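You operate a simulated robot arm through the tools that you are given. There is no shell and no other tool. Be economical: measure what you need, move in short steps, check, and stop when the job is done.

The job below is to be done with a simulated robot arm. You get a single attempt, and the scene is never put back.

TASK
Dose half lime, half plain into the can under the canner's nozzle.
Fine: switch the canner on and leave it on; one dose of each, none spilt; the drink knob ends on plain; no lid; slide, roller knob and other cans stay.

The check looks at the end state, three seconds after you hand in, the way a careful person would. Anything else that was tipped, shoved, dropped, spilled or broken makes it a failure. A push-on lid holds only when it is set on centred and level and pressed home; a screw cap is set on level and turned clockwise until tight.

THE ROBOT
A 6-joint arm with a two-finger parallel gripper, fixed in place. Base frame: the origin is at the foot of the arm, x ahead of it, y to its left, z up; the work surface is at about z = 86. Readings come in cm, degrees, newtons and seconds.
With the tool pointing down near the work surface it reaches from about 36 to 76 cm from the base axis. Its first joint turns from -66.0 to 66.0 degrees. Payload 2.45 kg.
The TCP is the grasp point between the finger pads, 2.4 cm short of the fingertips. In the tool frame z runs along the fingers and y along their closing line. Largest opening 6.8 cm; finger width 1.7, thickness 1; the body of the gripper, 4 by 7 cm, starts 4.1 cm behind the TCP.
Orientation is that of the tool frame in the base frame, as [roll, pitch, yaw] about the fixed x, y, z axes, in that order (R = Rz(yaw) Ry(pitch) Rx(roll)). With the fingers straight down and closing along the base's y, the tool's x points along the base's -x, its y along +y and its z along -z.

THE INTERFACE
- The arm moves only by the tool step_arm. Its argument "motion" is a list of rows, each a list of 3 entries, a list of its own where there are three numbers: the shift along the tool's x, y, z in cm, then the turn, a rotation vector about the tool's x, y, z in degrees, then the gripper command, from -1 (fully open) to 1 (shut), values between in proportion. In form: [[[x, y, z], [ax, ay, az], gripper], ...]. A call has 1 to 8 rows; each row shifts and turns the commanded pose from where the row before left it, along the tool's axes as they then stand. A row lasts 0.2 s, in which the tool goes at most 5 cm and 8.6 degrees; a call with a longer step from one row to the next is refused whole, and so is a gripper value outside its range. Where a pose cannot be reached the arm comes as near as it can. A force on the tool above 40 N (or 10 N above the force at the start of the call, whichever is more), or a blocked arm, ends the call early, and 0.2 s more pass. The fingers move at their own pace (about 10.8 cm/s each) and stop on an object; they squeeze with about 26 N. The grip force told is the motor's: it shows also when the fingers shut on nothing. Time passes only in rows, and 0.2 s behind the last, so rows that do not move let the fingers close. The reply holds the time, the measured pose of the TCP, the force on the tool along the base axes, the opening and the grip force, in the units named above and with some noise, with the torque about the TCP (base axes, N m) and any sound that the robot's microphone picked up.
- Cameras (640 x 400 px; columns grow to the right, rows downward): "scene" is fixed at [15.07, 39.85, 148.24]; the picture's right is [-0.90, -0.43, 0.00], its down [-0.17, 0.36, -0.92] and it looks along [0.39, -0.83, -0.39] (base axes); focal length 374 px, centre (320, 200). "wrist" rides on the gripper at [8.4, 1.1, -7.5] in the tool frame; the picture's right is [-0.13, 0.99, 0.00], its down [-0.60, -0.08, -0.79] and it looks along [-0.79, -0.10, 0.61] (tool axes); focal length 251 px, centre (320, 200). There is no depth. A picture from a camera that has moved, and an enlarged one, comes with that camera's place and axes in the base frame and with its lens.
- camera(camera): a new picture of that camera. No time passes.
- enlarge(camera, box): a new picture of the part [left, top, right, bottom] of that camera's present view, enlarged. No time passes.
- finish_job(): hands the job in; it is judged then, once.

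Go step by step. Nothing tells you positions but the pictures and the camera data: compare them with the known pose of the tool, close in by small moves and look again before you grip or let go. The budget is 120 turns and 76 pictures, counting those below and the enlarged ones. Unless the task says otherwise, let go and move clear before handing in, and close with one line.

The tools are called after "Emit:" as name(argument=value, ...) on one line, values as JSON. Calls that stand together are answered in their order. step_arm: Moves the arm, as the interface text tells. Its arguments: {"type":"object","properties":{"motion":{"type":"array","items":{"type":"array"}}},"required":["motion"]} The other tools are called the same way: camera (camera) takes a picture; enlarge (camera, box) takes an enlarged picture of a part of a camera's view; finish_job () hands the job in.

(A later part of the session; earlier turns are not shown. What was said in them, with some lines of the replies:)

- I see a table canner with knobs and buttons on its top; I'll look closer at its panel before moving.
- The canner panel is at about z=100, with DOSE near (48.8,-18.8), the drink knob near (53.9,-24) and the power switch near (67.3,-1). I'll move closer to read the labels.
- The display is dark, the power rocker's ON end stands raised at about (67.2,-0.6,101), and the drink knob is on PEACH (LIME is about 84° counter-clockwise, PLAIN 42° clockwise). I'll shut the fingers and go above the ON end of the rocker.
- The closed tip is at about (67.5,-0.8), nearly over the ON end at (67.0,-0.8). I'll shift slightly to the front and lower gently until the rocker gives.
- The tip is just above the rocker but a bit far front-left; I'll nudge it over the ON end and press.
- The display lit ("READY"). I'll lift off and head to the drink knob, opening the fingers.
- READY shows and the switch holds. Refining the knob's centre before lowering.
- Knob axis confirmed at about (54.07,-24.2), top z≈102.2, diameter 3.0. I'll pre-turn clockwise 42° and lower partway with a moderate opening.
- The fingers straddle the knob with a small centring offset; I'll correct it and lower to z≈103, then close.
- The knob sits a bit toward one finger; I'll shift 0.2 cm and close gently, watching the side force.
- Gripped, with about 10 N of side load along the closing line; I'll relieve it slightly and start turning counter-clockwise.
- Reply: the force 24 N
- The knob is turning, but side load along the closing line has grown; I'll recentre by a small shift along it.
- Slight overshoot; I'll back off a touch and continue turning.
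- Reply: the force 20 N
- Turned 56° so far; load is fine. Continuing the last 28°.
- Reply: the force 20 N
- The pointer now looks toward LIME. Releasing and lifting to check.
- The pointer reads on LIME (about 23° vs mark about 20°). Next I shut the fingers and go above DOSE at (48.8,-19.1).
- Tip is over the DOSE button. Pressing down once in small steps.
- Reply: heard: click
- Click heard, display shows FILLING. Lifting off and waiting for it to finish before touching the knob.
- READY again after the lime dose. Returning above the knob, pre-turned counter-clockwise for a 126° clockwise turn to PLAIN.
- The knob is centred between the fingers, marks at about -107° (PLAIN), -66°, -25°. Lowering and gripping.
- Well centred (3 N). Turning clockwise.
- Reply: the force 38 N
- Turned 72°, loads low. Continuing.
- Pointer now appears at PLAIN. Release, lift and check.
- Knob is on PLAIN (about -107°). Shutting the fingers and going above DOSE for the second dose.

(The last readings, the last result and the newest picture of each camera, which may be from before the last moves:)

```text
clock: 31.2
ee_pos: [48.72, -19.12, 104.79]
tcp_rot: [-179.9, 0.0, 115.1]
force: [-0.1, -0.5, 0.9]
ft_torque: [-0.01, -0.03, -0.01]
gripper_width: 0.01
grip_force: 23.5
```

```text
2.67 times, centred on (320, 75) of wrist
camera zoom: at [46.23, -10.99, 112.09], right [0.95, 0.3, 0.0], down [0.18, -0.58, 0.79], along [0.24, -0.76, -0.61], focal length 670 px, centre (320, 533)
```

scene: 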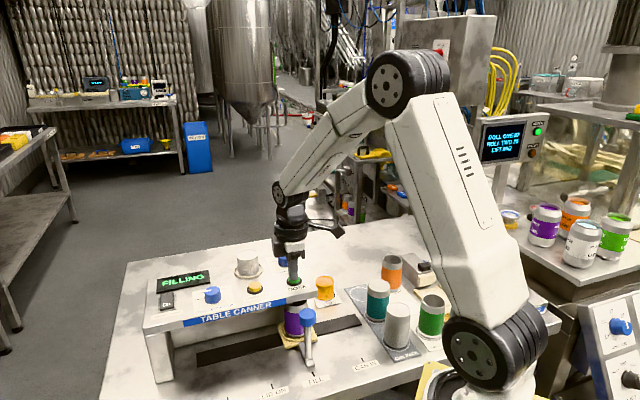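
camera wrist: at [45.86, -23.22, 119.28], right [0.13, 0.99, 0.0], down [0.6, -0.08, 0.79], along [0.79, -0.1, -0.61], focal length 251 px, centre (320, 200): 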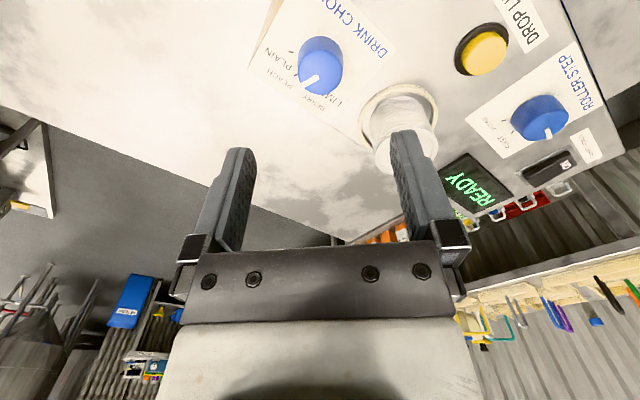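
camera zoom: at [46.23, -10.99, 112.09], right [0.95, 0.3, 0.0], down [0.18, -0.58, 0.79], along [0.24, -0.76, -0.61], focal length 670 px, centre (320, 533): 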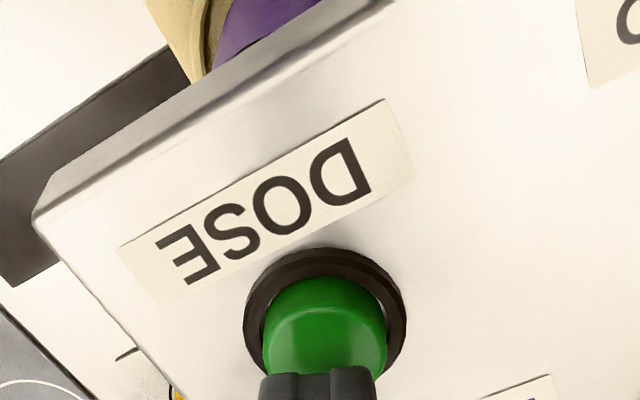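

Aligned over DOSE. Pressing once.

Emit:
step_arm(motion=[[[0, 0, 0.6], [0, 0, 0], 1], [[0, 0, 0.3], [0, 0, 0], 1], [[0, 0, 0.3], [0, 0, 0], 1], [[0, 0, 0.2], [0, 0, 0], 1]])

Emit:
enlarge(camera="scene", box=[140, 230, 364, 370])

```text
clock: 32.2
ee_pos: [48.82, -19.25, 103.4]
tcp_rot: [180.0, 0.0, 115.0]
force: [-1.7, 0.2, 2.9]
ft_torque: [-0.02, 0.0, -0.01]
gripper_width: 0.02
grip_force: 23.8
heard: click
```

```text
2.86 times, centred on (252, 300) of scene
camera zoom: at [15.07, 39.85, 148.24], right [-0.9, -0.43, 0.0], down [-0.17, 0.36, -0.92], along [0.39, -0.83, -0.39], focal length 1068 px, centre (514, -86)
```

zoom: 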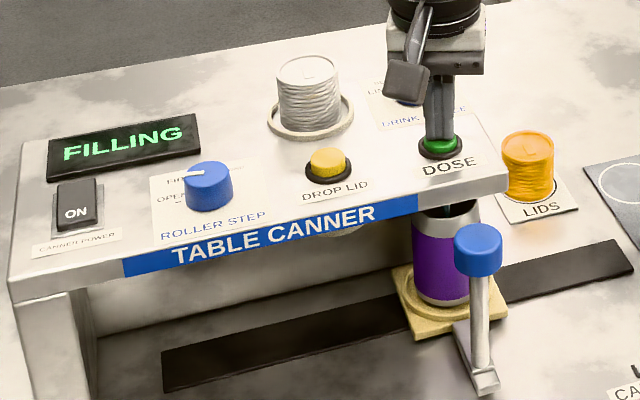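

Click heard, FILLING again. Lifting clear and waiting.

Emit:
step_arm(motion=[[[0, 0, -3], [0, 0, 0], 1], [[0, 0, -4.5], [0, 0, 0], 1], [[0, 0, -4.5], [0, 0, 0], 1], [[0, 0, -4], [0, 0, 0], 1], [[0, 0, 0], [0, 0, 0], 1], [[0, 0, 0], [0, 0, 0], 1], [[0, 0, 0], [0, 0, 0], 1], [[0, 0, 0], [0, 0, 0], 1]])

Emit:
step_arm(motion=[[[0, 0, 0], [0, 0, 0], 1], [[0, 0, 0], [0, 0, 0], 1], [[0, 0, 0], [0, 0, 0], 1]])

Emit:
enlarge(camera="scene", box=[140, 230, 364, 370])

Emit:
camera(camera="scene")

```text
clock: 34.0
ee_pos: [48.75, -18.98, 119.6]
tcp_rot: [179.9, 0.0, 114.9]
force: [0.2, 0.7, 0.0]
ft_torque: [-0.02, 0.04, 0.01]
gripper_width: 0.02
grip_force: 23.6
```

```text
clock: 34.8
ee_pos: [48.82, -18.9, 119.5]
tcp_rot: [179.9, 0.1, 115.0]
force: [-0.2, 0.5, 1.0]
ft_torque: [0.0, 0.02, -0.02]
gripper_width: 0.0
grip_force: 23.4
```

```text
2.86 times, centred on (252, 300) of scene
camera zoom: at [15.07, 39.85, 148.24], right [-0.9, -0.43, 0.0], down [-0.17, 0.36, -0.92], along [0.39, -0.83, -0.39], focal length 1068 px, centre (514, -86)
```

zoom: 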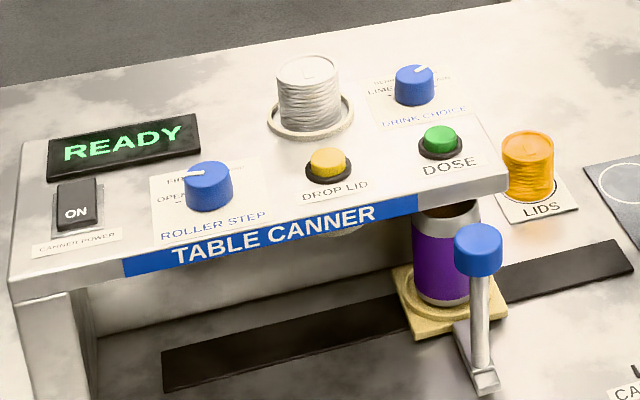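

```text
32 pictures are left
```

scene: 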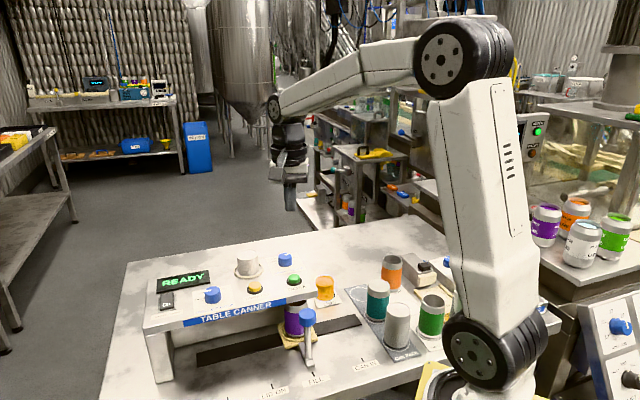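

READY again, knob on PLAIN, power on. A last look at the can.

Emit:
enlarge(camera="scene", box=[268, 290, 332, 330])

```text
10.00 times, centred on (300, 310) of scene
camera zoom: at [15.07, 39.85, 148.24], right [-0.9, -0.43, 0.0], down [-0.17, 0.36, -0.92], along [0.39, -0.83, -0.39], focal length 3739 px, centre (520, -900)
```

zoom: 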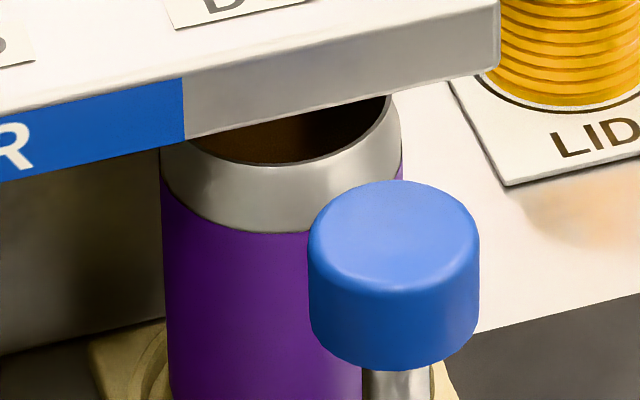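

The can is filled, there is no spill, and nothing else has moved. Handing in.

Emit:
finish_job()

```text
The job is handed in.
```

The canner is on and showing READY. The can got one dose with the knob on lime and one on plain, with no spill visible, and the knob is left on plain. I put no lid on, and I didn't touch the slide, the roller knob or the other cans.
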